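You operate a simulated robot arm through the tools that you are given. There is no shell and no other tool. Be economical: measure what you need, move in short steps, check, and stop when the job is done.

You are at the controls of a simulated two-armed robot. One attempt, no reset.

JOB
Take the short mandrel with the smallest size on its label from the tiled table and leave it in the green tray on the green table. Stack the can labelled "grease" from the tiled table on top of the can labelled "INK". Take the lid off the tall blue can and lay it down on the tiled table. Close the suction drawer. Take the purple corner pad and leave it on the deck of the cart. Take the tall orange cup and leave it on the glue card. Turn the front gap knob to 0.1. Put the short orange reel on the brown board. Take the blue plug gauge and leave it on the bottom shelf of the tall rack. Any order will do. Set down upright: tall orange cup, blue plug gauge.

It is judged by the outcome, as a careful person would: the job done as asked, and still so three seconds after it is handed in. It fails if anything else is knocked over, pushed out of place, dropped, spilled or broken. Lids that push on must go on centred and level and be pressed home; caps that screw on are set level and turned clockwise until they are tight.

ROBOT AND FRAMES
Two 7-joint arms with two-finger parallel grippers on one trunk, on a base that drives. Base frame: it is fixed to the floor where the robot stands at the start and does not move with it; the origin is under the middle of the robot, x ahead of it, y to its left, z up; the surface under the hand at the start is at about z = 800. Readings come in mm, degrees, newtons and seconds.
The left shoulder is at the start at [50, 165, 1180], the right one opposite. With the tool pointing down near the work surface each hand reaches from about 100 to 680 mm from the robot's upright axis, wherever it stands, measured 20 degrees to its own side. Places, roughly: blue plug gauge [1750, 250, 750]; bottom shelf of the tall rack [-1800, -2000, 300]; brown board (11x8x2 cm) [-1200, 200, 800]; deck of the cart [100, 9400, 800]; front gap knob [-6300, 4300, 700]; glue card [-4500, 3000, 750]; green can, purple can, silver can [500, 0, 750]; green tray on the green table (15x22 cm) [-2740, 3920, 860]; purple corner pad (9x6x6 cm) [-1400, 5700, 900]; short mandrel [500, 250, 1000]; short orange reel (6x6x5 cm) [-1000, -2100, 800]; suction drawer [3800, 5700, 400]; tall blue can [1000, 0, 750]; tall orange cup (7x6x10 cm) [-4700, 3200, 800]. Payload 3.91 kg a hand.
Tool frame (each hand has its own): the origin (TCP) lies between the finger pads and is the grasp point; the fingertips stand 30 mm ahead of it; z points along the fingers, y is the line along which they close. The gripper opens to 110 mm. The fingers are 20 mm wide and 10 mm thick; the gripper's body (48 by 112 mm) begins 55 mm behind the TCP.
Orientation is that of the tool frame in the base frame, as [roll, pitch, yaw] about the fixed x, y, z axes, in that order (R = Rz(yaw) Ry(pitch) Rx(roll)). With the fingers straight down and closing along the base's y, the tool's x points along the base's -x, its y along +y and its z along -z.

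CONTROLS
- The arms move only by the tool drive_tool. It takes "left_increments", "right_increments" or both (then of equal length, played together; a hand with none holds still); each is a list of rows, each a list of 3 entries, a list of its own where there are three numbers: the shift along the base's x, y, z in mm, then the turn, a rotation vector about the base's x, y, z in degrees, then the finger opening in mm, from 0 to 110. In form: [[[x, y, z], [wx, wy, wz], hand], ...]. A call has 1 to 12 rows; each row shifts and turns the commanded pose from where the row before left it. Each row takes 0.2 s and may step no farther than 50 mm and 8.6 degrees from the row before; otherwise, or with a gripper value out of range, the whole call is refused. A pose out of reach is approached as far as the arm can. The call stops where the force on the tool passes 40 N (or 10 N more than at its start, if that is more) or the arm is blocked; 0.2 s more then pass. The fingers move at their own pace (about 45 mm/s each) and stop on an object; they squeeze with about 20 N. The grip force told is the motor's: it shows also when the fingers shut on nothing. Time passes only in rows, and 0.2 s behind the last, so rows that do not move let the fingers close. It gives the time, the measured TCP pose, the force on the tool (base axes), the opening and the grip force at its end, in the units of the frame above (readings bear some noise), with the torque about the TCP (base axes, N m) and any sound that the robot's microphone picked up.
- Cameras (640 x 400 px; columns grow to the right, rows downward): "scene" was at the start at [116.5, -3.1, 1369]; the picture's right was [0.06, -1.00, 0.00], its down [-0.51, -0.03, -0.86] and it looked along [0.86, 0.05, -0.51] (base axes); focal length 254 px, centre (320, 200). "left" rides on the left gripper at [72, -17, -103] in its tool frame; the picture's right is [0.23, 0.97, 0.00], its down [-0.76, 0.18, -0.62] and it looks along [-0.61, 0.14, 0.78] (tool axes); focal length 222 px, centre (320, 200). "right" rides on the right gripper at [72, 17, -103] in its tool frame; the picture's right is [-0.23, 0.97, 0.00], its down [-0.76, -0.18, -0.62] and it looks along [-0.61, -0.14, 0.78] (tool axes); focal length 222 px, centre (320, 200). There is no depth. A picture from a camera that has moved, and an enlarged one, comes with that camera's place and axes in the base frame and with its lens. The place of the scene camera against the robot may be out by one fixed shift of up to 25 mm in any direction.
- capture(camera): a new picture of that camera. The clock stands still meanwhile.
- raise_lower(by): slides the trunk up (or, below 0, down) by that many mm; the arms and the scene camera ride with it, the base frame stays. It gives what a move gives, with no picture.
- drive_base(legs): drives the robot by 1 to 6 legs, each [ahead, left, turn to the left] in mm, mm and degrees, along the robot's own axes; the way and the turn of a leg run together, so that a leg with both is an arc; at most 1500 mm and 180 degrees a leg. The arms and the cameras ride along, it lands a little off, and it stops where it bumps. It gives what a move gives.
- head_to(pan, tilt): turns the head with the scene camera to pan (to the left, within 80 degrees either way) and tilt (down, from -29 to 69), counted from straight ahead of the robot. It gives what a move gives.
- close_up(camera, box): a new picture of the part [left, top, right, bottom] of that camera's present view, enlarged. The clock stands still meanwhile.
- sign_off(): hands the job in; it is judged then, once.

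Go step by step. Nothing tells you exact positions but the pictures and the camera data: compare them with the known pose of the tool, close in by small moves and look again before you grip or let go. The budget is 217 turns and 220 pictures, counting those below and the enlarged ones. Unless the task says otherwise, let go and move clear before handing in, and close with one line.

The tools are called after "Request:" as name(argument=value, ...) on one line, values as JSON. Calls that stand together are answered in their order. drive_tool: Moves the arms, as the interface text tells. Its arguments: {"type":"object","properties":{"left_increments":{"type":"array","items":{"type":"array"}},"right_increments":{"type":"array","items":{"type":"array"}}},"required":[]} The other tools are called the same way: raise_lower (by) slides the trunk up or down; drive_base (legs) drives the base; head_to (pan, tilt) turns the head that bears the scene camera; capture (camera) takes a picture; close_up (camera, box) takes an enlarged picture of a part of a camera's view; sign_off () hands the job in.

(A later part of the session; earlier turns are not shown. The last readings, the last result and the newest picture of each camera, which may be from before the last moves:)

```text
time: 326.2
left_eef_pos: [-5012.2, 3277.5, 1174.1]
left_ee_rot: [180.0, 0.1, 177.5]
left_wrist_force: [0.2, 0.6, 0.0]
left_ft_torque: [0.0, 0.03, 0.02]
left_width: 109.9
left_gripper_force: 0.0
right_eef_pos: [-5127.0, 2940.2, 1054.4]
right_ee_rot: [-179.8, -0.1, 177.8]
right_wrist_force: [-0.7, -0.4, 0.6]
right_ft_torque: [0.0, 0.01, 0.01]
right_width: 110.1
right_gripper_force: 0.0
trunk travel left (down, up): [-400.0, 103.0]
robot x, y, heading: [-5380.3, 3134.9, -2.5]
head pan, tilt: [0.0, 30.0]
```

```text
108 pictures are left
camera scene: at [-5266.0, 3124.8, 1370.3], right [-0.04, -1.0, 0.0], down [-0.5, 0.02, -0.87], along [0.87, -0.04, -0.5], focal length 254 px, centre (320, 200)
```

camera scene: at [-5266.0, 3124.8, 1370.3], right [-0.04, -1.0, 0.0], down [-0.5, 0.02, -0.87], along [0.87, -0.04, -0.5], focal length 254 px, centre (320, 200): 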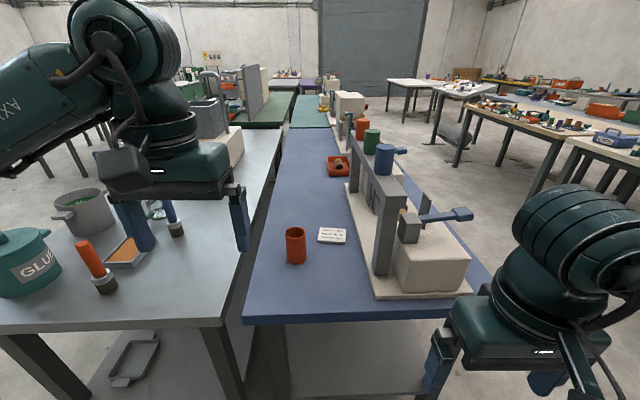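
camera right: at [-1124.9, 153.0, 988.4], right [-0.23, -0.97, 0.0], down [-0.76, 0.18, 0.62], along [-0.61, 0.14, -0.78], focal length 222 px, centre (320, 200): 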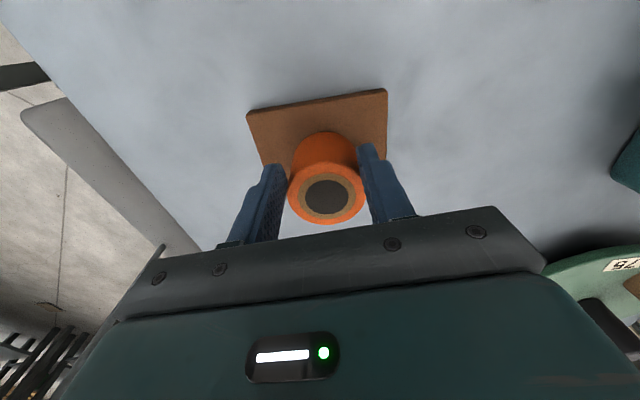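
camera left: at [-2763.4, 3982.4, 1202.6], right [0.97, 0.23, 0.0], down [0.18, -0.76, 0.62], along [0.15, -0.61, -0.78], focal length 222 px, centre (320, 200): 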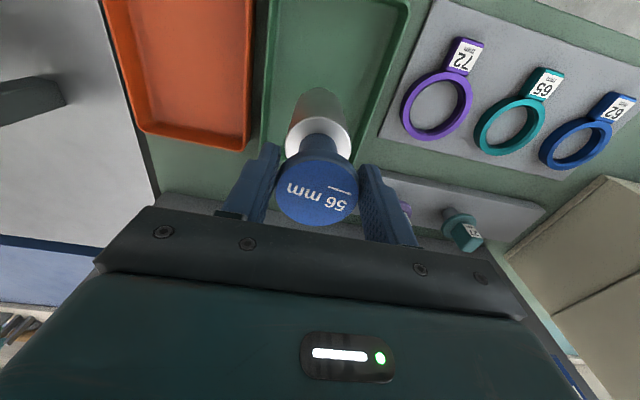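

The cup is at about (-4671,3168), the card at (-4540,3048). I'll use the left hand; I position the base and tuck the right hand.

Request:
drive_tool(right_increments=[[[-35, -20, 10], [0, 0, 0], 110], [[-35, -20, 10], [0, 0, 0], 110]])

Request:
drive_base(legs=[[190, -115, 2.5]])

Request:
drive_tool(left_increments=[[[20, 5, -30], [0, 0, 0], 110], [[20, 5, -40], [0, 0, 0], 110], [[20, 0, -40], [0, 0, 0], 110]])

Request:
capture(camera="scene")

Request:
capture(camera="left")

```text
time: 326.8
left_eef_pos: [-5011.5, 3277.9, 1173.1]
left_ee_rot: [180.0, 0.1, 177.6]
left_wrist_force: [0.4, -0.2, -0.6]
left_ft_torque: [-0.04, 0.02, 0.0]
left_width: 110.1
left_gripper_force: 0.0
right_eef_pos: [-5144.3, 2898.5, 1098.8]
right_ee_rot: [-179.9, -0.2, 177.7]
right_wrist_force: [0.3, -0.4, 0.7]
right_ft_torque: [0.01, 0.02, 0.0]
right_width: 110.1
right_gripper_force: 0.1
right hand out of reach, approached as far as the arm can: row 1, 2
trunk travel left (down, up): [-400.0, 103.0]
robot x, y, heading: [-5382.3, 3135.2, -2.5]
head pan, tilt: [0.0, 30.0]
```

```text
time: 328.5
left_eef_pos: [-4832.1, 3175.8, 1173.5]
left_ee_rot: [180.0, 0.1, 179.9]
left_wrist_force: [0.3, -0.4, -0.2]
left_ft_torque: [0.04, 0.03, 0.02]
left_width: 110.1
left_gripper_force: 0.2
right_eef_pos: [-4945.9, 2792.4, 1098.0]
right_ee_rot: [180.0, -0.3, 179.9]
right_wrist_force: [-0.4, -0.4, -0.5]
right_ft_torque: [0.02, -0.01, 0.01]
right_width: 110.2
right_gripper_force: 0.1
trunk travel left (down, up): [-400.0, 103.0]
robot x, y, heading: [-5195.1, 3022.9, -0.1]
head pan, tilt: [0.0, 30.0]
```

```text
time: 329.3
left_eef_pos: [-4770.9, 3185.0, 1062.2]
left_ee_rot: [180.0, 0.1, 179.8]
left_wrist_force: [-0.5, 0.6, 0.7]
left_ft_torque: [0.02, 0.01, 0.01]
left_width: 110.0
left_gripper_force: 0.0
right_eef_pos: [-4946.3, 2793.1, 1098.6]
right_ee_rot: [-179.8, -0.3, 179.9]
right_wrist_force: [0.3, -0.5, 0.3]
right_ft_torque: [0.01, 0.0, -0.05]
right_width: 110.1
right_gripper_force: 0.1
trunk travel left (down, up): [-400.0, 103.0]
robot x, y, heading: [-5196.9, 3021.2, 0.1]
head pan, tilt: [0.0, 30.0]
```

```text
107 pictures are left
camera scene: at [-5079.1, 3013.4, 1370.2], right [0.0, -1.0, 0.0], down [-0.5, 0.0, -0.87], along [0.87, 0.0, -0.5], focal length 254 px, centre (320, 200)
```

scene: 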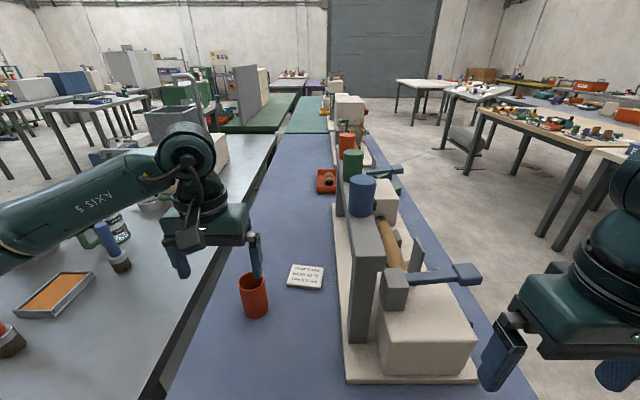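

```text
106 pictures are left
camera left: at [-4844.5, 3169.0, 1167.7], right [-0.23, 0.97, 0.0], down [0.76, 0.18, 0.62], along [0.61, 0.14, -0.78], focal length 222 px, centre (320, 200)
```

left: 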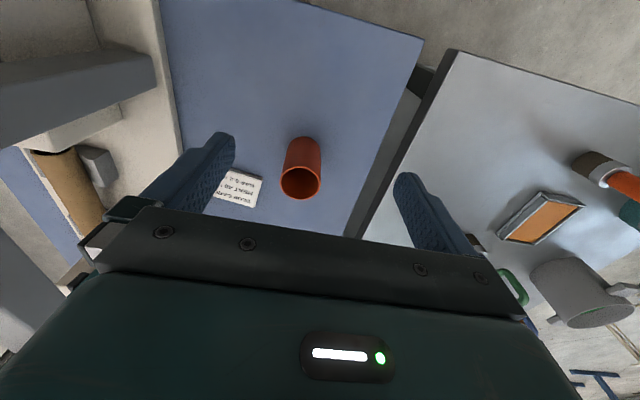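

Request:
close_up(camera="scene", box=[230, 240, 350, 330])

Request:
drive_tool(left_increments=[[[35, -1, -10], [0, 0, 0], 110], [[35, -1, -30], [0, 0, 0], 110], [[30, -1, -30], [0, 0, 0], 110]])

Request:
capture(camera="left")

```text
4.44 times, centred on (290, 285) of scene
camera zoom: at [-5079.1, 3013.4, 1370.2], right [0.0, -1.0, 0.0], down [-0.5, 0.0, -0.87], along [0.87, 0.0, -0.5], focal length 1127 px, centre (453, -178)
```

zoom: 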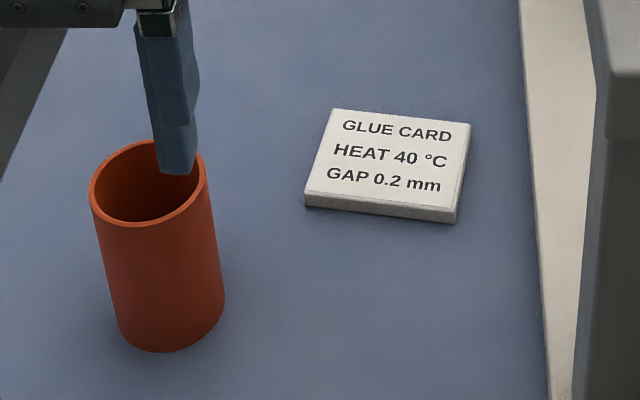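

```text
time: 330.1
left_eef_pos: [-4669.8, 3182.9, 994.3]
left_ee_rot: [179.9, 0.1, 179.9]
left_wrist_force: [-0.2, -0.5, -0.9]
left_ft_torque: [-0.01, 0.02, 0.0]
left_width: 109.9
left_gripper_force: 0.1
right_eef_pos: [-4946.9, 2792.9, 1098.3]
right_ee_rot: [-179.8, -0.2, 179.8]
right_wrist_force: [-0.1, -0.4, -0.2]
right_ft_torque: [0.0, 0.02, -0.01]
right_width: 110.1
right_gripper_force: 0.1
trunk travel left (down, up): [-400.0, 103.0]
robot x, y, heading: [-5201.3, 3022.6, -0.1]
head pan, tilt: [0.0, 30.0]
```

```text
104 pictures are left
camera left: at [-4741.8, 3166.9, 1099.2], right [-0.23, 0.97, 0.0], down [0.76, 0.18, 0.62], along [0.61, 0.14, -0.78], focal length 222 px, centre (320, 200)
```

left: 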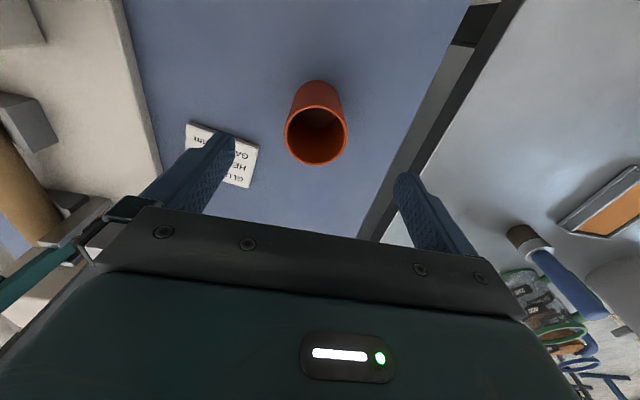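

The card reads "GLUE CARD". The cup is centred at (-4664,3182). I descend and grip it.

Request:
drive_tool(left_increments=[[[6, -1, -40], [0, 0, 0], 110], [[0, 0, -45], [0, 0, 0], 110], [[0, 0, -44], [0, 0, 0], 110], [[0, 0, 0], [0, 0, 0], 70], [[0, 0, 0], [0, 0, 0], 40], [[0, 0, 0], [0, 0, 0], 40], [[0, 0, 0], [0, 0, 0], 40], [[0, 0, 10], [0, 0, 0], 40], [[0, 0, 30], [0, 0, 0], 40], [[0, 0, 40], [0, 0, 0], 40]])

Request:
capture(camera="left")

Request:
capture(camera="scene")

```text
time: 332.3
left_eef_pos: [-4666.0, 3182.3, 944.4]
left_ee_rot: [-180.0, 0.1, 179.9]
left_wrist_force: [-0.8, 0.4, -1.4]
left_ft_torque: [0.02, 0.0, 0.01]
left_width: 62.9
left_gripper_force: 19.6
right_eef_pos: [-4947.2, 2793.5, 1098.3]
right_ee_rot: [-179.8, -0.2, 179.9]
right_wrist_force: [-0.5, -0.5, 0.2]
right_ft_torque: [-0.03, -0.03, -0.04]
right_width: 110.0
right_gripper_force: 0.0
trunk travel left (down, up): [-400.0, 103.0]
robot x, y, heading: [-5195.5, 3025.2, -0.0]
head pan, tilt: [0.0, 30.0]
```

```text
103 pictures are left
camera left: at [-4739.1, 3165.5, 1049.2], right [-0.23, 0.97, 0.0], down [0.76, 0.18, 0.62], along [0.61, 0.14, -0.78], focal length 222 px, centre (320, 200)
```

left: 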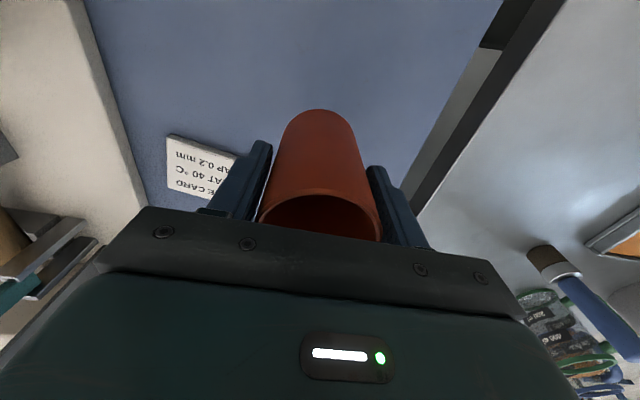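

```text
102 pictures are left
camera scene: at [-5079.7, 3013.2, 1370.2], right [0.0, -1.0, 0.0], down [-0.5, 0.0, -0.87], along [0.87, 0.0, -0.5], focal length 254 px, centre (320, 200)
```

scene: 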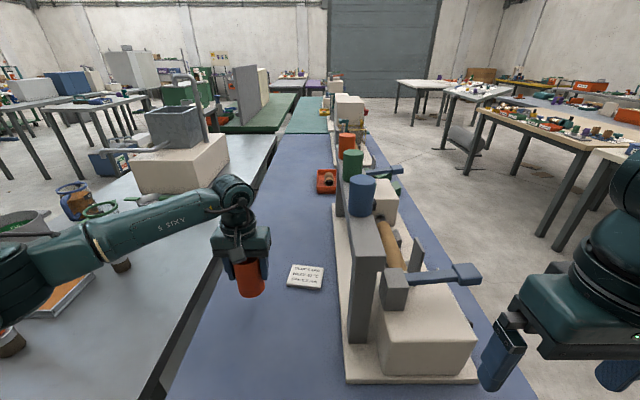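

Card centre is about (-4555,3064). I carry the cup there and look before lowering.

Request:
drive_tool(left_increments=[[[28, -29, 0], [0, 0, 0], 40], [[28, -29, 0], [0, 0, 0], 40], [[28, -30, 0], [0, 0, 0], 40], [[27, -30, 0], [0, 0, 0], 40], [[0, 0, -25], [0, 0, 0], 40], [[0, 0, 0], [0, 0, 0], 40]])

Request:
capture(camera="left")

Request:
close_up(camera="scene", box=[240, 200, 360, 310])

```text
time: 333.7
left_eef_pos: [-4566.4, 3068.8, 918.5]
left_ee_rot: [179.9, 0.2, 179.8]
left_wrist_force: [-0.3, -0.3, -1.5]
left_ft_torque: [-0.01, 0.01, 0.02]
left_width: 57.4
left_gripper_force: 20.6
left hand out of reach, approached as far as the arm can: row 4
right_eef_pos: [-4946.1, 2792.5, 1097.5]
right_ee_rot: [-179.9, -0.1, 179.9]
right_wrist_force: [-0.2, 0.3, -0.2]
right_ft_torque: [0.01, 0.02, 0.0]
right_width: 110.1
right_gripper_force: 0.1
trunk travel left (down, up): [-400.0, 103.0]
robot x, y, heading: [-5197.4, 3024.0, -0.1]
head pan, tilt: [0.0, 30.0]
```

```text
101 pictures are left
camera left: at [-4639.7, 3052.4, 1023.4], right [-0.22, 0.97, 0.0], down [0.76, 0.18, 0.63], along [0.61, 0.14, -0.78], focal length 222 px, centre (320, 200)
```

left: 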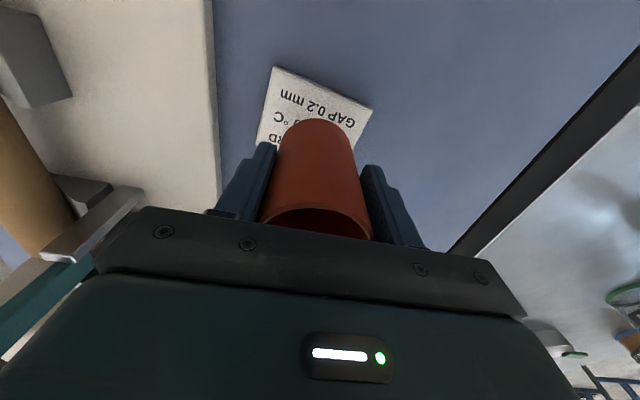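

```text
3.64 times, centred on (300, 255) of scene
camera zoom: at [-5079.7, 3013.1, 1370.3], right [0.0, -1.0, 0.0], down [-0.5, 0.0, -0.87], along [0.87, 0.0, -0.5], focal length 922 px, centre (393, 0)
```

zoom: 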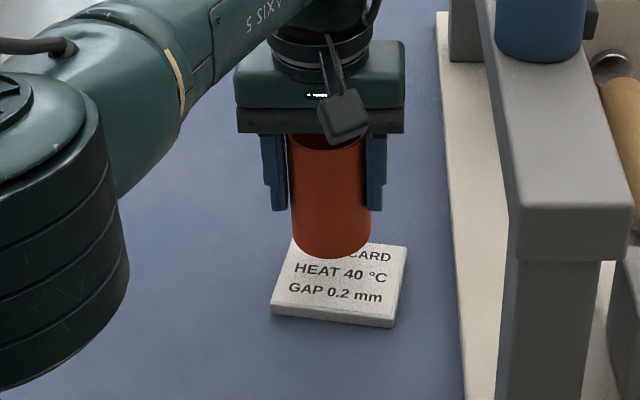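

Request:
drive_tool(left_increments=[[[4, -3, -15], [0, 0, 0], 40], [[4, -3, -13], [0, 0, 0], 40], [[0, 0, 0], [0, 0, 0], 40]])

Request:
capture(camera="left")

Request:
close_up(camera="scene", box=[240, 200, 360, 310])

```text
time: 334.5
left_eef_pos: [-4570.8, 3068.2, 897.2]
left_ee_rot: [-179.9, 0.1, 179.9]
left_wrist_force: [0.0, 0.7, 0.0]
left_ft_torque: [0.02, 0.01, -0.02]
left_width: 57.5
left_gripper_force: 19.8
left hand out of reach, approached as far as the arm can: row 1, 2
right_eef_pos: [-4947.5, 2793.7, 1098.7]
right_ee_rot: [-179.9, -0.2, -180.0]
right_wrist_force: [0.3, -0.1, 0.2]
right_ft_torque: [-0.03, 0.0, -0.02]
right_width: 110.0
right_gripper_force: 0.1
trunk travel left (down, up): [-400.0, 103.0]
robot x, y, heading: [-5197.8, 3017.2, 0.1]
head pan, tilt: [0.0, 30.0]
```

```text
99 pictures are left
camera left: at [-4643.1, 3052.3, 1002.5], right [-0.23, 0.97, 0.0], down [0.76, 0.18, 0.62], along [0.61, 0.14, -0.78], focal length 222 px, centre (320, 200)
```

left: 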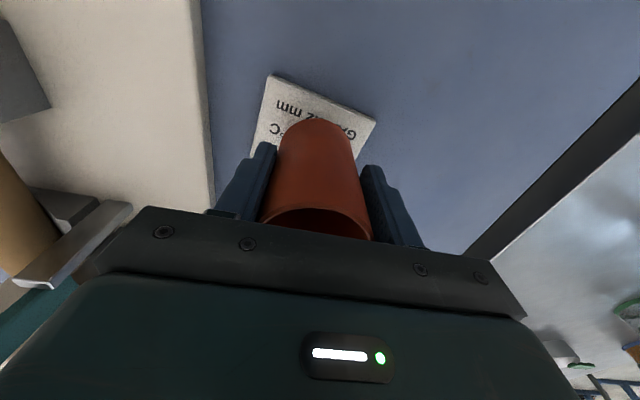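

```text
3.64 times, centred on (300, 255) of scene
camera zoom: at [-5079.5, 3013.3, 1370.3], right [0.0, -1.0, 0.0], down [-0.5, 0.0, -0.87], along [0.87, 0.0, -0.5], focal length 922 px, centre (393, 0)
```

zoom: 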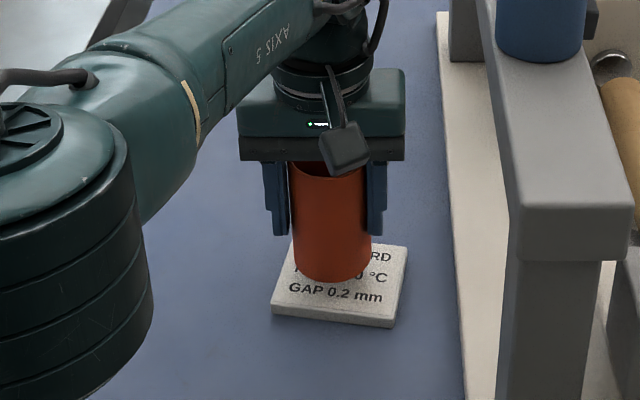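

The arm is at its limit; I nudge the base forward 25 mm.

Request:
drive_base(legs=[[22, 0, 0]])

Request:
drive_tool(left_increments=[[[0, -3, -5], [0, 0, 0], 40], [[0, -2, -3], [0, 0, 0], 40], [[0, 0, 0], [0, 0, 0], 40]])

Request:
capture(camera="left")

Request:
close_up(camera="scene", box=[240, 200, 360, 310])

```text
time: 335.3
left_eef_pos: [-4547.7, 3068.2, 897.6]
left_ee_rot: [-179.9, 0.2, 179.9]
left_wrist_force: [0.6, -0.4, 0.2]
left_ft_torque: [0.0, 0.02, 0.02]
left_width: 57.3
left_gripper_force: 19.7
right_eef_pos: [-4924.3, 2793.5, 1097.9]
right_ee_rot: [-179.9, -0.4, -180.0]
right_wrist_force: [-0.5, 0.4, -0.9]
right_ft_torque: [-0.03, 0.01, 0.0]
right_width: 109.9
right_gripper_force: 0.0
trunk travel left (down, up): [-400.0, 103.0]
robot x, y, heading: [-5167.4, 3019.7, 0.1]
head pan, tilt: [0.0, 30.0]
```

```text
time: 336.1
left_eef_pos: [-4550.8, 3064.8, 889.8]
left_ee_rot: [180.0, 0.1, 179.9]
left_wrist_force: [1.2, -0.1, -1.5]
left_ft_torque: [-0.03, 0.01, 0.0]
left_width: 57.3
left_gripper_force: 20.3
right_eef_pos: [-4925.1, 2793.6, 1097.5]
right_ee_rot: [-179.9, -0.2, 180.0]
right_wrist_force: [-1.1, 0.6, -0.3]
right_ft_torque: [0.01, -0.01, -0.02]
right_width: 110.0
right_gripper_force: 0.0
trunk travel left (down, up): [-400.0, 103.0]
robot x, y, heading: [-5173.8, 3020.0, 0.0]
head pan, tilt: [0.0, 30.0]
```

```text
97 pictures are left
camera left: at [-4623.8, 3048.4, 994.7], right [-0.23, 0.97, 0.0], down [0.76, 0.18, 0.62], along [0.61, 0.14, -0.78], focal length 222 px, centre (320, 200)
```

left: 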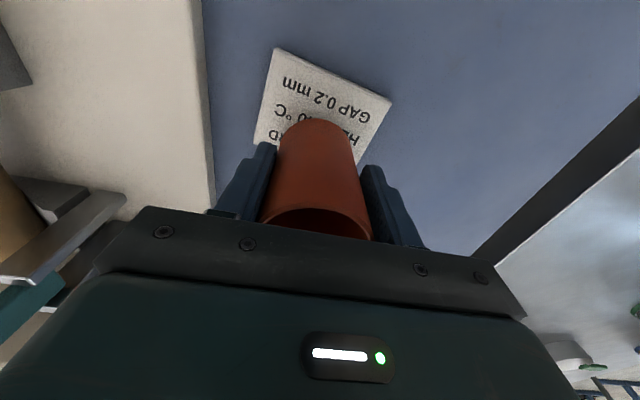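

```text
3.64 times, centred on (300, 255) of scene
camera zoom: at [-5057.8, 3013.3, 1370.2], right [0.0, -1.0, 0.0], down [-0.5, 0.0, -0.87], along [0.87, 0.0, -0.5], focal length 922 px, centre (393, 0)
```

zoom: 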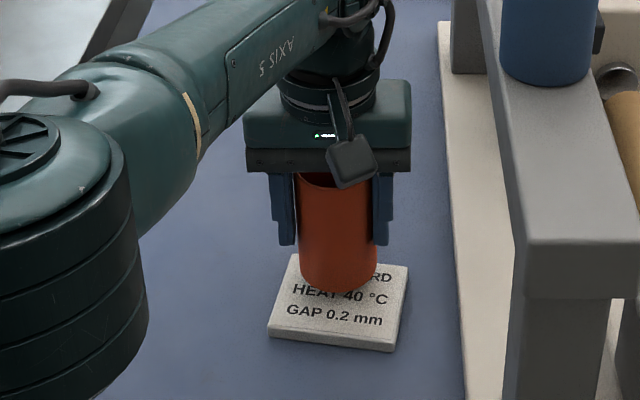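

Nearly centred over the card. I lower gently to contact.

Request:
drive_tool(left_increments=[[[-2, 0, -5], [0, 0, 0], 40], [[-1, 0, -3], [0, 0, 0], 40], [[0, 0, 0], [0, 0, 0], 40]])

Request:
drive_tool(left_increments=[[[0, 0, -2], [0, 0, 0], 40], [[0, 0, -2], [0, 0, 0], 40], [[0, 0, 0], [0, 0, 0], 40]])

Request:
close_up(camera="scene", box=[240, 200, 360, 310])

```text
time: 336.9
left_eef_pos: [-4553.2, 3063.1, 882.2]
left_ee_rot: [-180.0, 0.2, 179.9]
left_wrist_force: [0.0, -0.6, -0.5]
left_ft_torque: [0.0, 0.02, 0.04]
left_width: 57.3
left_gripper_force: 20.0
right_eef_pos: [-4925.2, 2793.1, 1097.7]
right_ee_rot: [-179.9, -0.2, 180.0]
right_wrist_force: [0.4, 0.0, -0.2]
right_ft_torque: [0.01, 0.0, -0.01]
right_width: 109.8
right_gripper_force: 0.1
trunk travel left (down, up): [-400.0, 103.0]
robot x, y, heading: [-5172.3, 3026.4, -0.1]
head pan, tilt: [0.0, 30.0]
```

```text
time: 337.7
left_eef_pos: [-4552.4, 3064.1, 878.0]
left_ee_rot: [-179.9, 0.1, 179.8]
left_wrist_force: [-0.5, 0.1, -0.1]
left_ft_torque: [0.0, -0.02, -0.01]
left_width: 57.3
left_gripper_force: 20.0
right_eef_pos: [-4926.3, 2793.2, 1099.5]
right_ee_rot: [-179.9, -0.2, -180.0]
right_wrist_force: [-0.1, -0.2, 0.6]
right_ft_torque: [0.05, 0.01, -0.01]
right_width: 110.2
right_gripper_force: 0.1
trunk travel left (down, up): [-400.0, 103.0]
robot x, y, heading: [-5176.3, 3020.9, 0.1]
head pan, tilt: [0.0, 30.0]
```

```text
3.64 times, centred on (300, 255) of scene
camera zoom: at [-5057.9, 3013.4, 1370.2], right [0.0, -1.0, 0.0], down [-0.5, 0.0, -0.87], along [0.87, 0.0, -0.5], focal length 922 px, centre (393, 0)
```

zoom: 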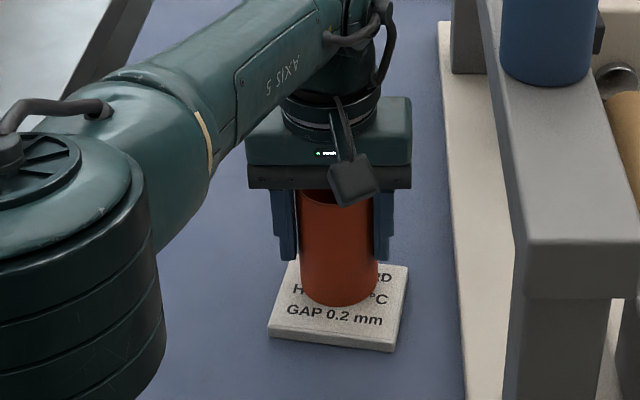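

Request:
drive_tool(left_increments=[[[0, 0, -2], [0, 0, 0], 40], [[0, 0, -2], [0, 0, 0], 40], [[0, 0, -2], [0, 0, 0], 40], [[0, 0, 0], [0, 0, 0], 40]])

Request:
close_up(camera="scene", box=[270, 230, 330, 300])

```text
time: 338.7
left_eef_pos: [-4553.6, 3064.0, 877.0]
left_ee_rot: [-180.0, 0.4, 180.0]
left_wrist_force: [1.5, 0.4, 11.7]
left_ft_torque: [0.05, 0.05, -0.06]
left_width: 57.4
left_gripper_force: 20.0
left hand out of reach, approached as far as the arm can: row 1
right_eef_pos: [-4927.6, 2792.9, 1098.7]
right_ee_rot: [-179.9, -0.3, -179.9]
right_wrist_force: [-0.2, -0.4, -0.6]
right_ft_torque: [0.01, 0.02, -0.02]
right_width: 109.6
right_gripper_force: 0.0
trunk travel left (down, up): [-400.0, 103.0]
robot x, y, heading: [-5174.2, 3022.9, 0.1]
head pan, tilt: [0.0, 30.0]
```

```text
5.71 times, centred on (300, 265) of scene
camera zoom: at [-5059.1, 3013.2, 1370.6], right [0.0, -1.0, 0.0], down [-0.5, 0.0, -0.87], along [0.87, 0.0, -0.5], focal length 1449 px, centre (434, -171)
```

zoom: 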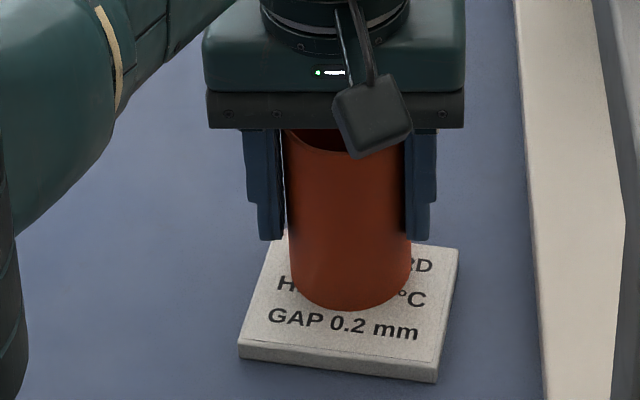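

On the card. I release and lift straight up.

Request:
drive_tool(left_increments=[[[0, 0, 1], [0, 0, 0], 75], [[0, 0, 0], [0, 0, 0], 100], [[0, 0, 0], [0, 0, 0], 100], [[0, 0, 0], [0, 0, 0], 100], [[0, 0, 40], [0, 0, 0], 100], [[0, 0, 45], [0, 0, 0], 100], [[0, 0, 45], [0, 0, 0], 100], [[-40, 20, 0], [0, 0, 0], 110], [[-40, 20, 0], [0, 0, 0], 110], [[-40, 20, 0], [0, 0, 0], 110], [[-40, 20, 0], [0, 0, 0], 110]])

Request:
capture(camera="scene")

```text
time: 341.1
left_eef_pos: [-4716.3, 3143.6, 1005.1]
left_ee_rot: [180.0, 0.2, -179.9]
left_wrist_force: [-0.4, 0.4, 0.4]
left_ft_torque: [-0.01, 0.0, 0.01]
left_width: 110.0
left_gripper_force: 0.0
right_eef_pos: [-4926.0, 2795.2, 1098.3]
right_ee_rot: [-179.9, -0.3, 179.9]
right_wrist_force: [0.1, -0.2, 0.5]
right_ft_torque: [-0.01, -0.01, 0.01]
right_width: 109.9
right_gripper_force: 0.1
trunk travel left (down, up): [-400.0, 103.0]
robot x, y, heading: [-5178.7, 3020.9, 0.2]
head pan, tilt: [0.0, 30.0]
```

```text
93 pictures are left
camera scene: at [-5058.5, 3014.0, 1370.3], right [0.0, -1.0, 0.0], down [-0.5, 0.0, -0.87], along [0.87, 0.0, -0.5], focal length 254 px, centre (320, 200)
```

scene: 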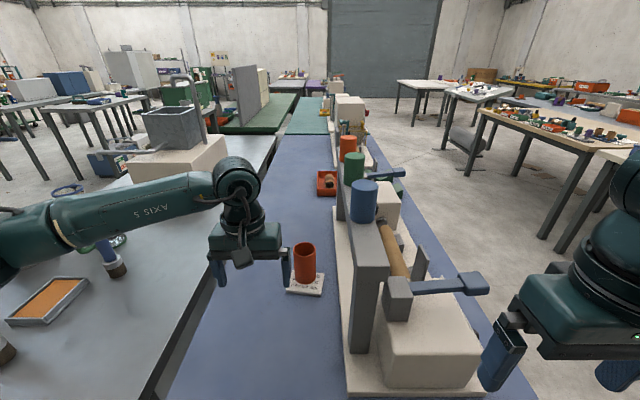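

The cup stands on the card. Next is the front gap knob; I drive toward it and look.

Request:
drive_tool(left_increments=[[[-40, 10, 25], [0, 0, 0], 110], [[-40, 10, 25], [0, 0, 0], 110], [[-40, 10, 25], [0, 0, 0], 110]])

Request:
drive_base(legs=[[-250, 0, 0], [0, 1250, 0], [0, 0, 90], [0, 0, 90]])

Request:
capture(camera="scene")

```text
time: 341.9
left_eef_pos: [-4835.7, 3177.5, 1082.7]
left_ee_rot: [180.0, 0.2, -180.0]
left_wrist_force: [0.3, -0.7, 0.2]
left_ft_torque: [-0.02, -0.02, 0.03]
left_width: 110.2
left_gripper_force: 0.0
right_eef_pos: [-4926.2, 2793.9, 1097.8]
right_ee_rot: [-179.9, -0.2, -180.0]
right_wrist_force: [0.5, -0.6, 0.3]
right_ft_torque: [-0.04, -0.01, -0.01]
right_width: 110.1
right_gripper_force: 0.1
trunk travel left (down, up): [-400.0, 103.0]
robot x, y, heading: [-5173.4, 3023.2, -0.2]
head pan, tilt: [0.0, 30.0]
```

```text
time: 362.2
left_eef_pos: [-5770.6, 4112.8, 1081.2]
left_ee_rot: [-180.0, 0.2, 0.2]
left_wrist_force: [0.4, -0.3, -0.3]
left_ft_torque: [-0.01, 0.0, -0.04]
left_width: 109.9
left_gripper_force: 0.1
right_eef_pos: [-5681.8, 4496.0, 1098.6]
right_ee_rot: [-179.9, -0.2, 0.2]
right_wrist_force: [0.2, 0.3, 1.4]
right_ft_torque: [0.02, -0.01, 0.01]
right_width: 109.9
right_gripper_force: 0.0
trunk travel left (down, up): [-400.0, 103.0]
robot x, y, heading: [-5433.8, 4270.8, -179.7]
head pan, tilt: [0.0, 30.0]
```

```text
92 pictures are left
camera scene: at [-5554.6, 4260.7, 1370.2], right [0.0, 1.0, 0.0], down [0.5, 0.0, -0.87], along [-0.87, 0.0, -0.5], focal length 254 px, centre (320, 200)
```

scene: 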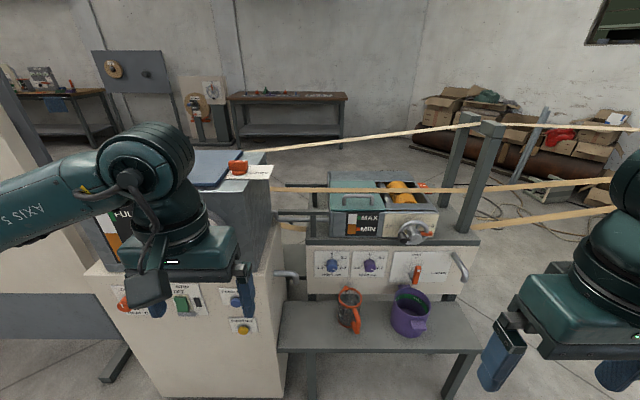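

Request:
close_up(camera="scene", box=[270, 220, 490, 360])

Request:
close_up(camera="scene", box=[305, 235, 400, 295])

Request:
close_up(camera="scene", box=[100, 140, 320, 340])

```text
2.86 times, centred on (380, 290) of scene
camera zoom: at [-5554.6, 4260.7, 1370.2], right [0.0, 1.0, 0.0], down [0.5, 0.0, -0.87], along [-0.87, 0.0, -0.5], focal length 724 px, centre (149, -57)
```

zoom: 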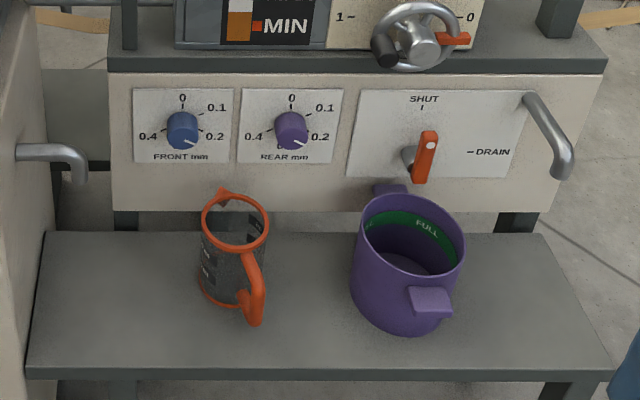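

```text
6.67 times, centred on (352, 265) of scene
camera zoom: at [-5554.6, 4260.7, 1370.2], right [0.0, 1.0, 0.0], down [0.5, 0.0, -0.87], along [-0.87, 0.0, -0.5], focal length 1690 px, centre (103, -233)
```

zoom: 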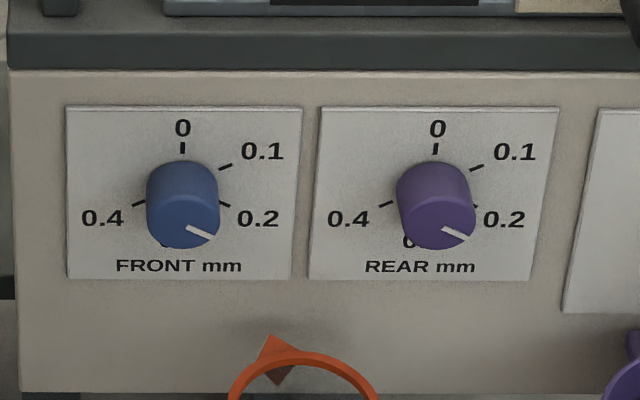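

```text
2.00 times, centred on (210, 240) of scene
camera zoom: at [-5554.6, 4260.7, 1370.2], right [0.0, 1.0, 0.0], down [0.5, 0.0, -0.87], along [-0.87, 0.0, -0.5], focal length 507 px, centre (540, 120)
```

zoom: 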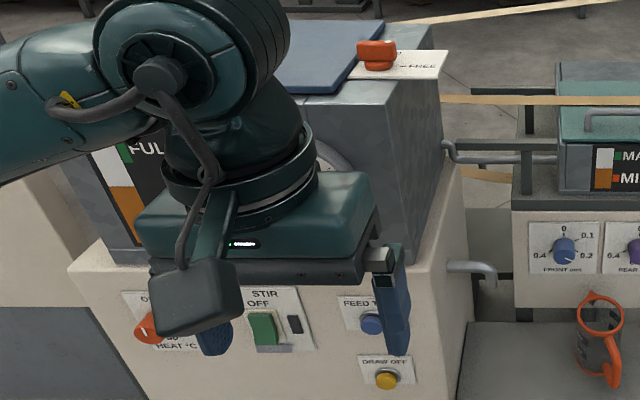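

The blue FRONT knob points at 0.2 now; 0.1 is 60° counterclockwise. I tuck the left hand, drive closer, lower the trunk a bit, and get a near view.

Request:
drive_tool(left_increments=[[[45, 0, 0], [0, 0, 0], 60], [[45, 0, 0], [0, 0, 0], 60], [[45, 0, 0], [0, 0, 0], 60]])

Request:
drive_base(legs=[[260, 50, -0.3]])

Request:
raise_lower(by=-220)

Request:
capture(camera="scene")

```text
time: 363.0
left_eef_pos: [-5663.3, 4126.2, 1095.4]
left_ee_rot: [179.8, 0.0, 0.2]
left_wrist_force: [0.0, -0.8, -1.0]
left_ft_torque: [0.0, -0.01, 0.01]
left_width: 59.9
left_gripper_force: 0.2
left hand out of reach, approached as far as the arm can: row 3
right_eef_pos: [-5682.9, 4497.2, 1097.4]
right_ee_rot: [-180.0, -0.2, 0.2]
right_wrist_force: [0.1, -0.5, 0.5]
right_ft_torque: [-0.02, 0.01, 0.02]
right_width: 110.0
right_gripper_force: 0.0
trunk travel left (down, up): [-400.0, 103.0]
robot x, y, heading: [-5431.3, 4269.6, -180.1]
head pan, tilt: [0.0, 30.0]
```

```text
time: 364.9
left_eef_pos: [-5932.5, 4074.2, 1094.3]
left_ee_rot: [179.9, 0.0, 0.1]
left_wrist_force: [0.8, 0.4, -0.2]
left_ft_torque: [-0.02, 0.0, 0.0]
left_width: 59.8
left_gripper_force: 0.0
right_eef_pos: [-5948.7, 4445.1, 1098.6]
right_ee_rot: [-179.9, -0.4, 0.2]
right_wrist_force: [-0.1, -0.6, -0.5]
right_ft_torque: [0.0, 0.0, 0.02]
right_width: 109.7
right_gripper_force: 0.0
trunk travel left (down, up): [-400.0, 103.0]
robot x, y, heading: [-5701.9, 4219.3, -179.8]
head pan, tilt: [0.0, 30.0]
```

```text
time: 367.3
left_eef_pos: [-5931.1, 4075.1, 874.9]
left_ee_rot: [180.0, -0.1, 0.0]
left_wrist_force: [-0.1, 0.1, 0.5]
left_ft_torque: [0.02, -0.02, -0.01]
left_width: 59.8
left_gripper_force: 0.0
right_eef_pos: [-5949.0, 4445.5, 879.1]
right_ee_rot: [-179.8, -0.2, 0.2]
right_wrist_force: [-0.5, 0.9, -0.1]
right_ft_torque: [0.0, 0.0, 0.05]
right_width: 110.3
right_gripper_force: 0.1
trunk travel left (down, up): [-180.0, 323.0]
robot x, y, heading: [-5696.3, 4218.5, -179.7]
head pan, tilt: [0.0, 30.0]
```

```text
88 pictures are left
camera scene: at [-5821.6, 4209.8, 1150.3], right [0.0, 1.0, 0.0], down [0.5, 0.0, -0.87], along [-0.87, 0.0, -0.5], focal length 254 px, centre (320, 200)
```

scene: 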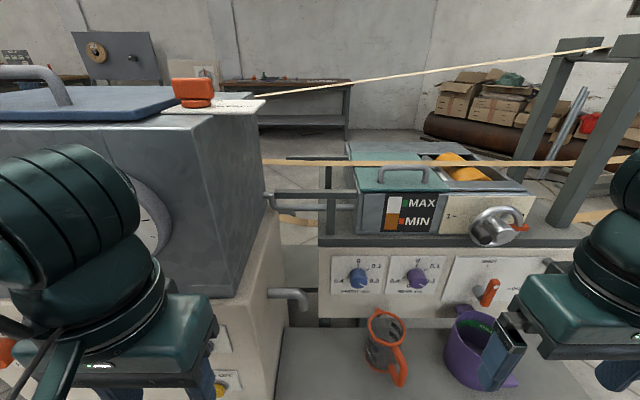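

The knob comes out at about (-6234,4295,711). I turn the right hand to point horizontally at the panel, short of the knob.

Request:
drive_tool(right_increments=[[[-12, -13.5, -14.5], [0, 8.2, 0], 80], [[-12, -13.5, -14.5], [0, 8.2, 0], 80], [[-12, -13.5, -14.5], [0, 8.2, 0], 80], [[-12, -13.5, -14.5], [0, 8.2, 0], 80], [[-12, -13.5, -14.5], [0, 8.2, 0], 80], [[-12, -13.5, -14.5], [0, 8.2, 0], 80], [[-12, -13.5, -14.5], [0, 8.2, 0], 80], [[-12, -13.5, -14.5], [0, 8.2, 0], 80], [[-12, -13.5, -14.5], [0, 8.2, 0], 80], [[-12, -13.5, -14.5], [0, 8.2, 0], 80], [[-12, -13.5, -14.5], [0, 8, 0], 80]])

Request:
capture(camera="right")

Request:
capture(camera="scene")

```text
time: 369.7
left_eef_pos: [-5931.1, 4074.8, 874.7]
left_ee_rot: [179.8, 0.0, 0.1]
left_wrist_force: [-0.8, 0.7, 0.1]
left_ft_torque: [0.04, -0.02, 0.01]
left_width: 59.8
left_gripper_force: 0.1
right_eef_pos: [-6152.7, 4263.5, 762.3]
right_ee_rot: [-134.7, 89.8, 44.9]
right_wrist_force: [0.4, -0.5, 0.5]
right_ft_torque: [0.0, 0.04, 0.0]
right_width: 79.8
right_gripper_force: 0.0
right hand out of reach, approached as far as the arm can: row 1, 2, 3, 4, 5, 11
trunk travel left (down, up): [-180.0, 323.0]
robot x, y, heading: [-5701.6, 4218.8, -179.8]
head pan, tilt: [0.0, 30.0]
```

```text
87 pictures are left
camera right: at [-6048.8, 4246.0, 689.8], right [0.0, -0.97, 0.22], down [0.62, 0.17, 0.76], along [-0.78, 0.14, 0.61], focal length 222 px, centre (320, 200)
```

right: 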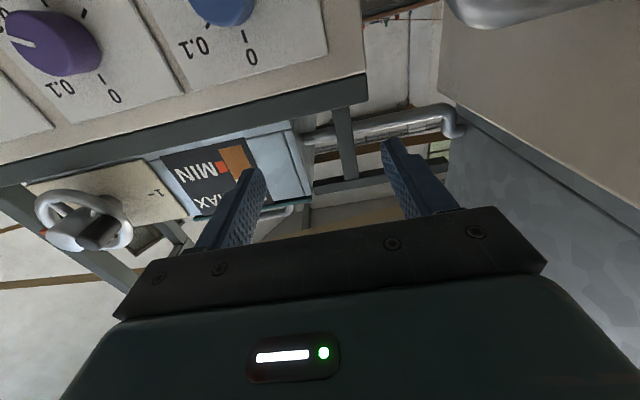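

```text
86 pictures are left
camera scene: at [-5821.6, 4209.8, 1150.3], right [0.0, 1.0, 0.0], down [0.5, 0.0, -0.87], along [-0.87, 0.0, -0.5], focal length 254 px, centre (320, 200)
```

scene: 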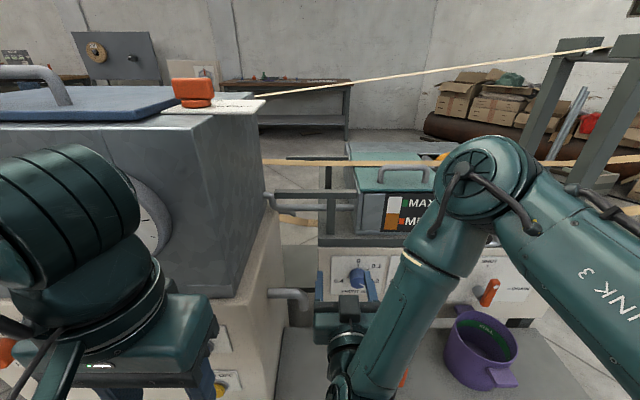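

The panel is a bit farther and lower than I reckoned (about x=-6265, z≈672). I back off slightly, lower, and roll the hand so that its camera stays clear of the mug.

Request:
drive_tool(right_increments=[[[20, 4, -8], [-8.3, 0, 0], 60], [[20, 4, -8], [-8.3, 0, 0], 60], [[0, 4, -8], [-8.3, 0, 0], 60], [[0, 4, -8], [-8.3, 0, 0], 60], [[0, 4, -8], [-8.3, 0, 0], 60], [[0, 4, -8], [-8.3, 0, 0], 60], [[0, 4, -8], [-8.3, 0, 0], 60], [[0, 4, -8], [-8.3, 0, 0], 60], [[0, 4, -8], [-8.3, 0, 0], 60]])

Request:
capture(camera="right")

Request:
capture(camera="scene")

```text
time: 371.7
left_eef_pos: [-5930.8, 4075.7, 873.7]
left_ee_rot: [180.0, 0.0, 0.0]
left_wrist_force: [-0.8, 0.2, 0.0]
left_ft_torque: [-0.01, 0.03, 0.0]
left_width: 60.0
left_gripper_force: 0.0
right_eef_pos: [-6128.4, 4244.8, 732.8]
right_ee_rot: [90.3, 15.2, -90.0]
right_wrist_force: [0.0, 0.1, 0.2]
right_ft_torque: [0.01, 0.01, -0.01]
right_width: 60.0
right_gripper_force: 0.0
right hand out of reach, approached as far as the arm can: row 1, 2, 3, 4, 5, 6, 7, 8, 9
trunk travel left (down, up): [-180.0, 323.0]
robot x, y, heading: [-5698.8, 4220.9, -179.8]
head pan, tilt: [0.0, 30.0]
```

```text
85 pictures are left
camera right: at [-6025.1, 4170.6, 730.4], right [0.0, -0.04, 1.0], down [0.62, 0.78, 0.03], along [-0.78, 0.62, 0.02], focal length 222 px, centre (320, 200)
```

right: 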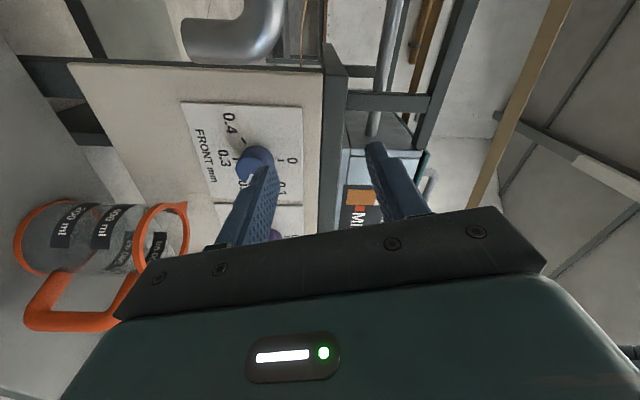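

```text
84 pictures are left
camera scene: at [-5821.7, 4209.8, 1150.3], right [0.0, 1.0, 0.0], down [0.5, 0.0, -0.87], along [-0.87, 0.0, -0.5], focal length 254 px, centre (320, 200)
```

scene: 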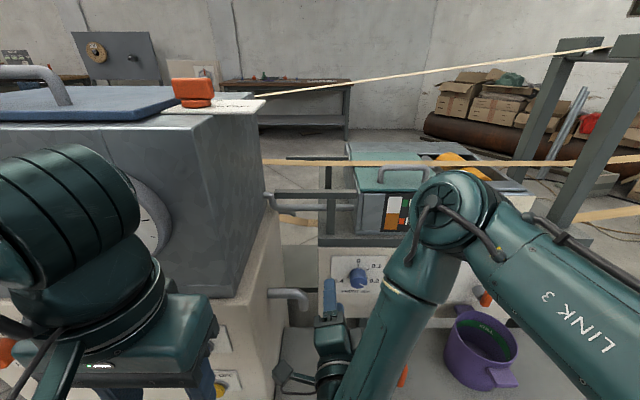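

The mug turns out to be lower and deeper (top ≈575), so the hand at z≈662 clears it. I move to a pre-grasp spot in front of the knob.

Request:
drive_tool(right_increments=[[[-15, 17, -24], [0, 0, 0], 60], [[-15, 17, -24], [0, 0, 0], 60], [[-12, 17, -23], [0, 0, 0], 60], [[0, 0, 0], [0, 0, 0], 60]])

Request:
capture(camera="right")

```text
time: 372.7
left_eef_pos: [-5930.6, 4075.4, 875.0]
left_ee_rot: [179.9, 0.0, 0.1]
left_wrist_force: [0.5, -0.9, -0.3]
left_ft_torque: [-0.02, -0.04, 0.04]
left_width: 60.1
left_gripper_force: 0.1
right_eef_pos: [-6140.5, 4234.1, 725.9]
right_ee_rot: [90.3, 15.5, -89.8]
right_wrist_force: [-0.6, -0.8, -0.1]
right_ft_torque: [-0.01, 0.03, 0.01]
right_width: 60.2
right_gripper_force: 0.2
right hand out of reach, approached as far as the arm can: row 1, 2, 3
trunk travel left (down, up): [-180.0, 323.0]
robot x, y, heading: [-5697.8, 4216.2, -179.7]
head pan, tilt: [0.0, 30.0]
```

```text
83 pictures are left
camera right: at [-6037.5, 4160.5, 723.6], right [0.0, -0.04, 1.0], down [0.62, 0.78, 0.03], along [-0.78, 0.62, 0.02], focal length 222 px, centre (320, 200)
```

right: 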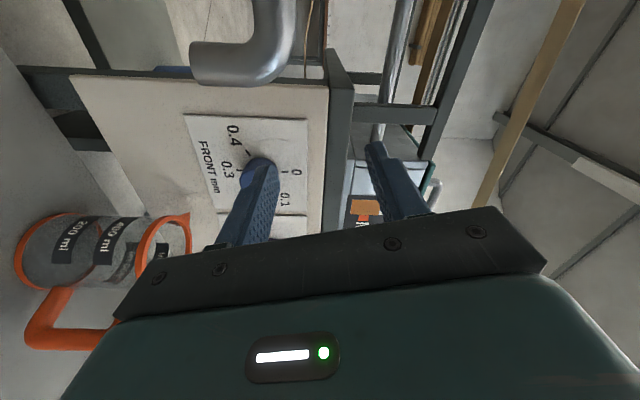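

The arm is too folded. I back the base off 150 mm and lower the trunk, then extend to the knob.

Request:
drive_base(legs=[[-150, 0, 0]])

Request:
drive_tool(right_increments=[[[-20, 12, 0], [0, 0, 0], 60], [[-20, 12, 0], [0, 0, 0], 60], [[-20, 12, 0], [0, 0, 0], 60], [[-20, 12, 0], [0, 0, 0], 60], [[-20, 14, 0], [0, 0, 0], 60], [[-20, 0, -16], [0, 0, 0], 60], [[-20, 0, -16], [0, 0, 0], 60], [[-20, 0, -16], [0, 0, 0], 60], [[0, 0, -16], [0, 0, 0], 60]])

Request:
capture(camera="right")

```text
time: 374.1
left_eef_pos: [-5778.4, 4076.4, 875.1]
left_ee_rot: [179.9, 0.0, -0.1]
left_wrist_force: [-0.9, -0.1, -0.6]
left_ft_torque: [0.01, -0.02, 0.0]
left_width: 60.2
left_gripper_force: 0.0
right_eef_pos: [-5987.7, 4235.5, 724.9]
right_ee_rot: [90.4, 15.6, -90.1]
right_wrist_force: [-0.4, -1.2, 1.7]
right_ft_torque: [-0.04, 0.03, 0.05]
right_width: 60.0
right_gripper_force: 0.0
trunk travel left (down, up): [-180.0, 323.0]
robot x, y, heading: [-5545.5, 4219.0, 180.0]
head pan, tilt: [0.0, 30.0]
```

```text
time: 376.1
left_eef_pos: [-5778.9, 4076.6, 873.8]
left_ee_rot: [179.8, -0.1, 0.0]
left_wrist_force: [-0.1, 0.6, -0.4]
left_ft_torque: [0.03, -0.01, 0.01]
left_width: 60.3
left_gripper_force: 0.0
right_eef_pos: [-6114.7, 4203.9, 739.3]
right_ee_rot: [90.5, 15.5, -90.4]
right_wrist_force: [-0.2, 0.0, 0.2]
right_ft_torque: [0.0, 0.01, 0.0]
right_width: 59.7
right_gripper_force: 0.0
right hand out of reach, approached as far as the arm can: row 1, 2, 3, 4, 5, 6, 7, 8, 9
trunk travel left (down, up): [-180.0, 323.0]
robot x, y, heading: [-5548.3, 4220.8, 180.0]
head pan, tilt: [0.0, 30.0]
```

```text
82 pictures are left
camera right: at [-6012.5, 4128.8, 736.9], right [-0.01, -0.04, 1.0], down [0.63, 0.78, 0.04], along [-0.78, 0.63, 0.02], focal length 222 px, centre (320, 200)
```

right: 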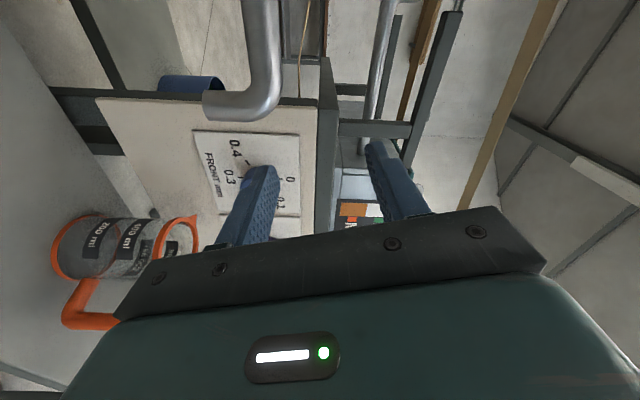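

That roll angle is at a wrist limit. I roll back to neutral and plan to turn from 0° to +60°, which the geometry allows.

Request:
drive_tool(right_increments=[[[10, 0, 0], [8.3, 0, 0], 60], [[0, 5, 0], [8.3, 0, 0], 60], [[0, 10, 0], [8.3, 0, 0], 60], [[0, 10, 0], [8.3, 0, 0], 60], [[0, 10, 0], [8.3, 0, 0], 60], [[0, 10, 0], [8.3, 0, 0], 60], [[0, 10, 0], [8.3, 0, 0], 60], [[0, 10, 0], [8.3, 0, 0], 60], [[0, 10, 0], [8.3, 0, 0], 60]])

Request:
drive_tool(right_increments=[[[0, 10, -20], [0, 0, 0], 60], [[0, 10, -20], [0, 0, 0], 60], [[0, 0, -20], [0, 0, 0], 60], [[0, 0, 0], [0, 0, 0], 60]])

Request:
capture(camera="right")

Request:
capture(camera="scene")

```text
time: 378.1
left_eef_pos: [-5777.9, 4076.4, 875.3]
left_ee_rot: [179.9, 0.0, -0.1]
left_wrist_force: [-0.4, -0.4, -0.9]
left_ft_torque: [-0.03, 0.0, -0.02]
left_width: 60.0
left_gripper_force: 0.0
right_eef_pos: [-6090.9, 4240.1, 773.5]
right_ee_rot: [-100.5, 89.7, 78.9]
right_wrist_force: [0.6, 0.3, 1.2]
right_ft_torque: [-0.01, 0.02, 0.01]
right_width: 60.0
right_gripper_force: 0.0
right hand out of reach, approached as far as the arm can: row 3, 4, 5, 6, 7, 8, 9
trunk travel left (down, up): [-180.0, 323.0]
robot x, y, heading: [-5548.2, 4220.7, 179.9]
head pan, tilt: [0.0, 30.0]
```

```text
time: 379.1
left_eef_pos: [-5777.4, 4075.0, 874.9]
left_ee_rot: [179.9, 0.0, -0.1]
left_wrist_force: [1.1, 0.7, 0.4]
left_ft_torque: [0.02, -0.02, 0.01]
left_width: 59.8
left_gripper_force: 0.3
right_eef_pos: [-6077.9, 4220.1, 744.9]
right_ee_rot: [-94.9, 89.7, 84.4]
right_wrist_force: [0.7, 0.2, 1.1]
right_ft_torque: [0.0, -0.01, -0.01]
right_width: 60.1
right_gripper_force: 0.1
right hand out of reach, approached as far as the arm can: row 1, 2, 3
trunk travel left (down, up): [-180.0, 323.0]
robot x, y, heading: [-5545.6, 4219.0, 180.1]
head pan, tilt: [0.0, 30.0]
```

```text
81 pictures are left
camera right: at [-5974.4, 4202.6, 672.0], right [-0.01, -0.97, 0.22], down [0.62, 0.17, 0.76], along [-0.78, 0.15, 0.61], focal length 222 px, centre (320, 200)
```

right: 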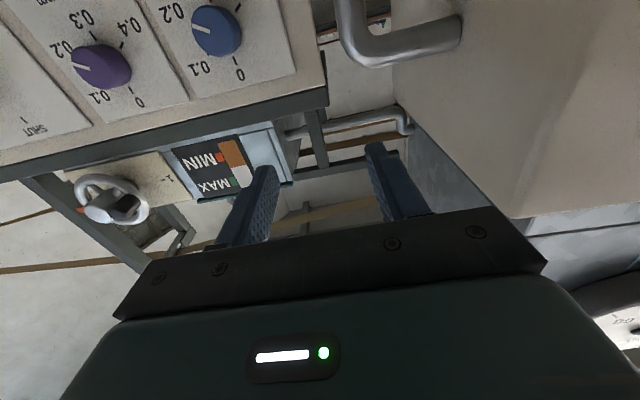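

```text
80 pictures are left
camera scene: at [-5668.4, 4210.4, 1150.3], right [0.0, 1.0, 0.0], down [0.5, 0.0, -0.87], along [-0.87, 0.0, -0.5], focal length 254 px, centre (320, 200)
```

scene: 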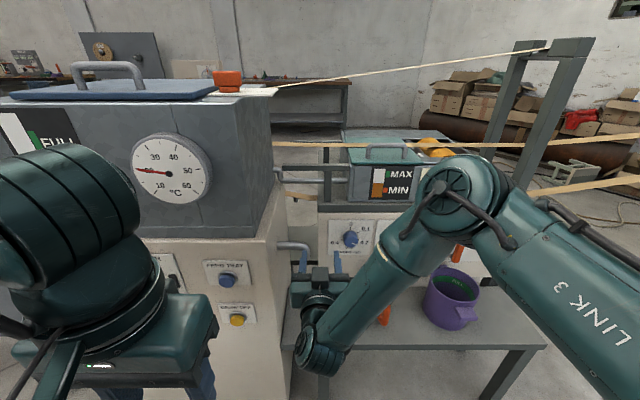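

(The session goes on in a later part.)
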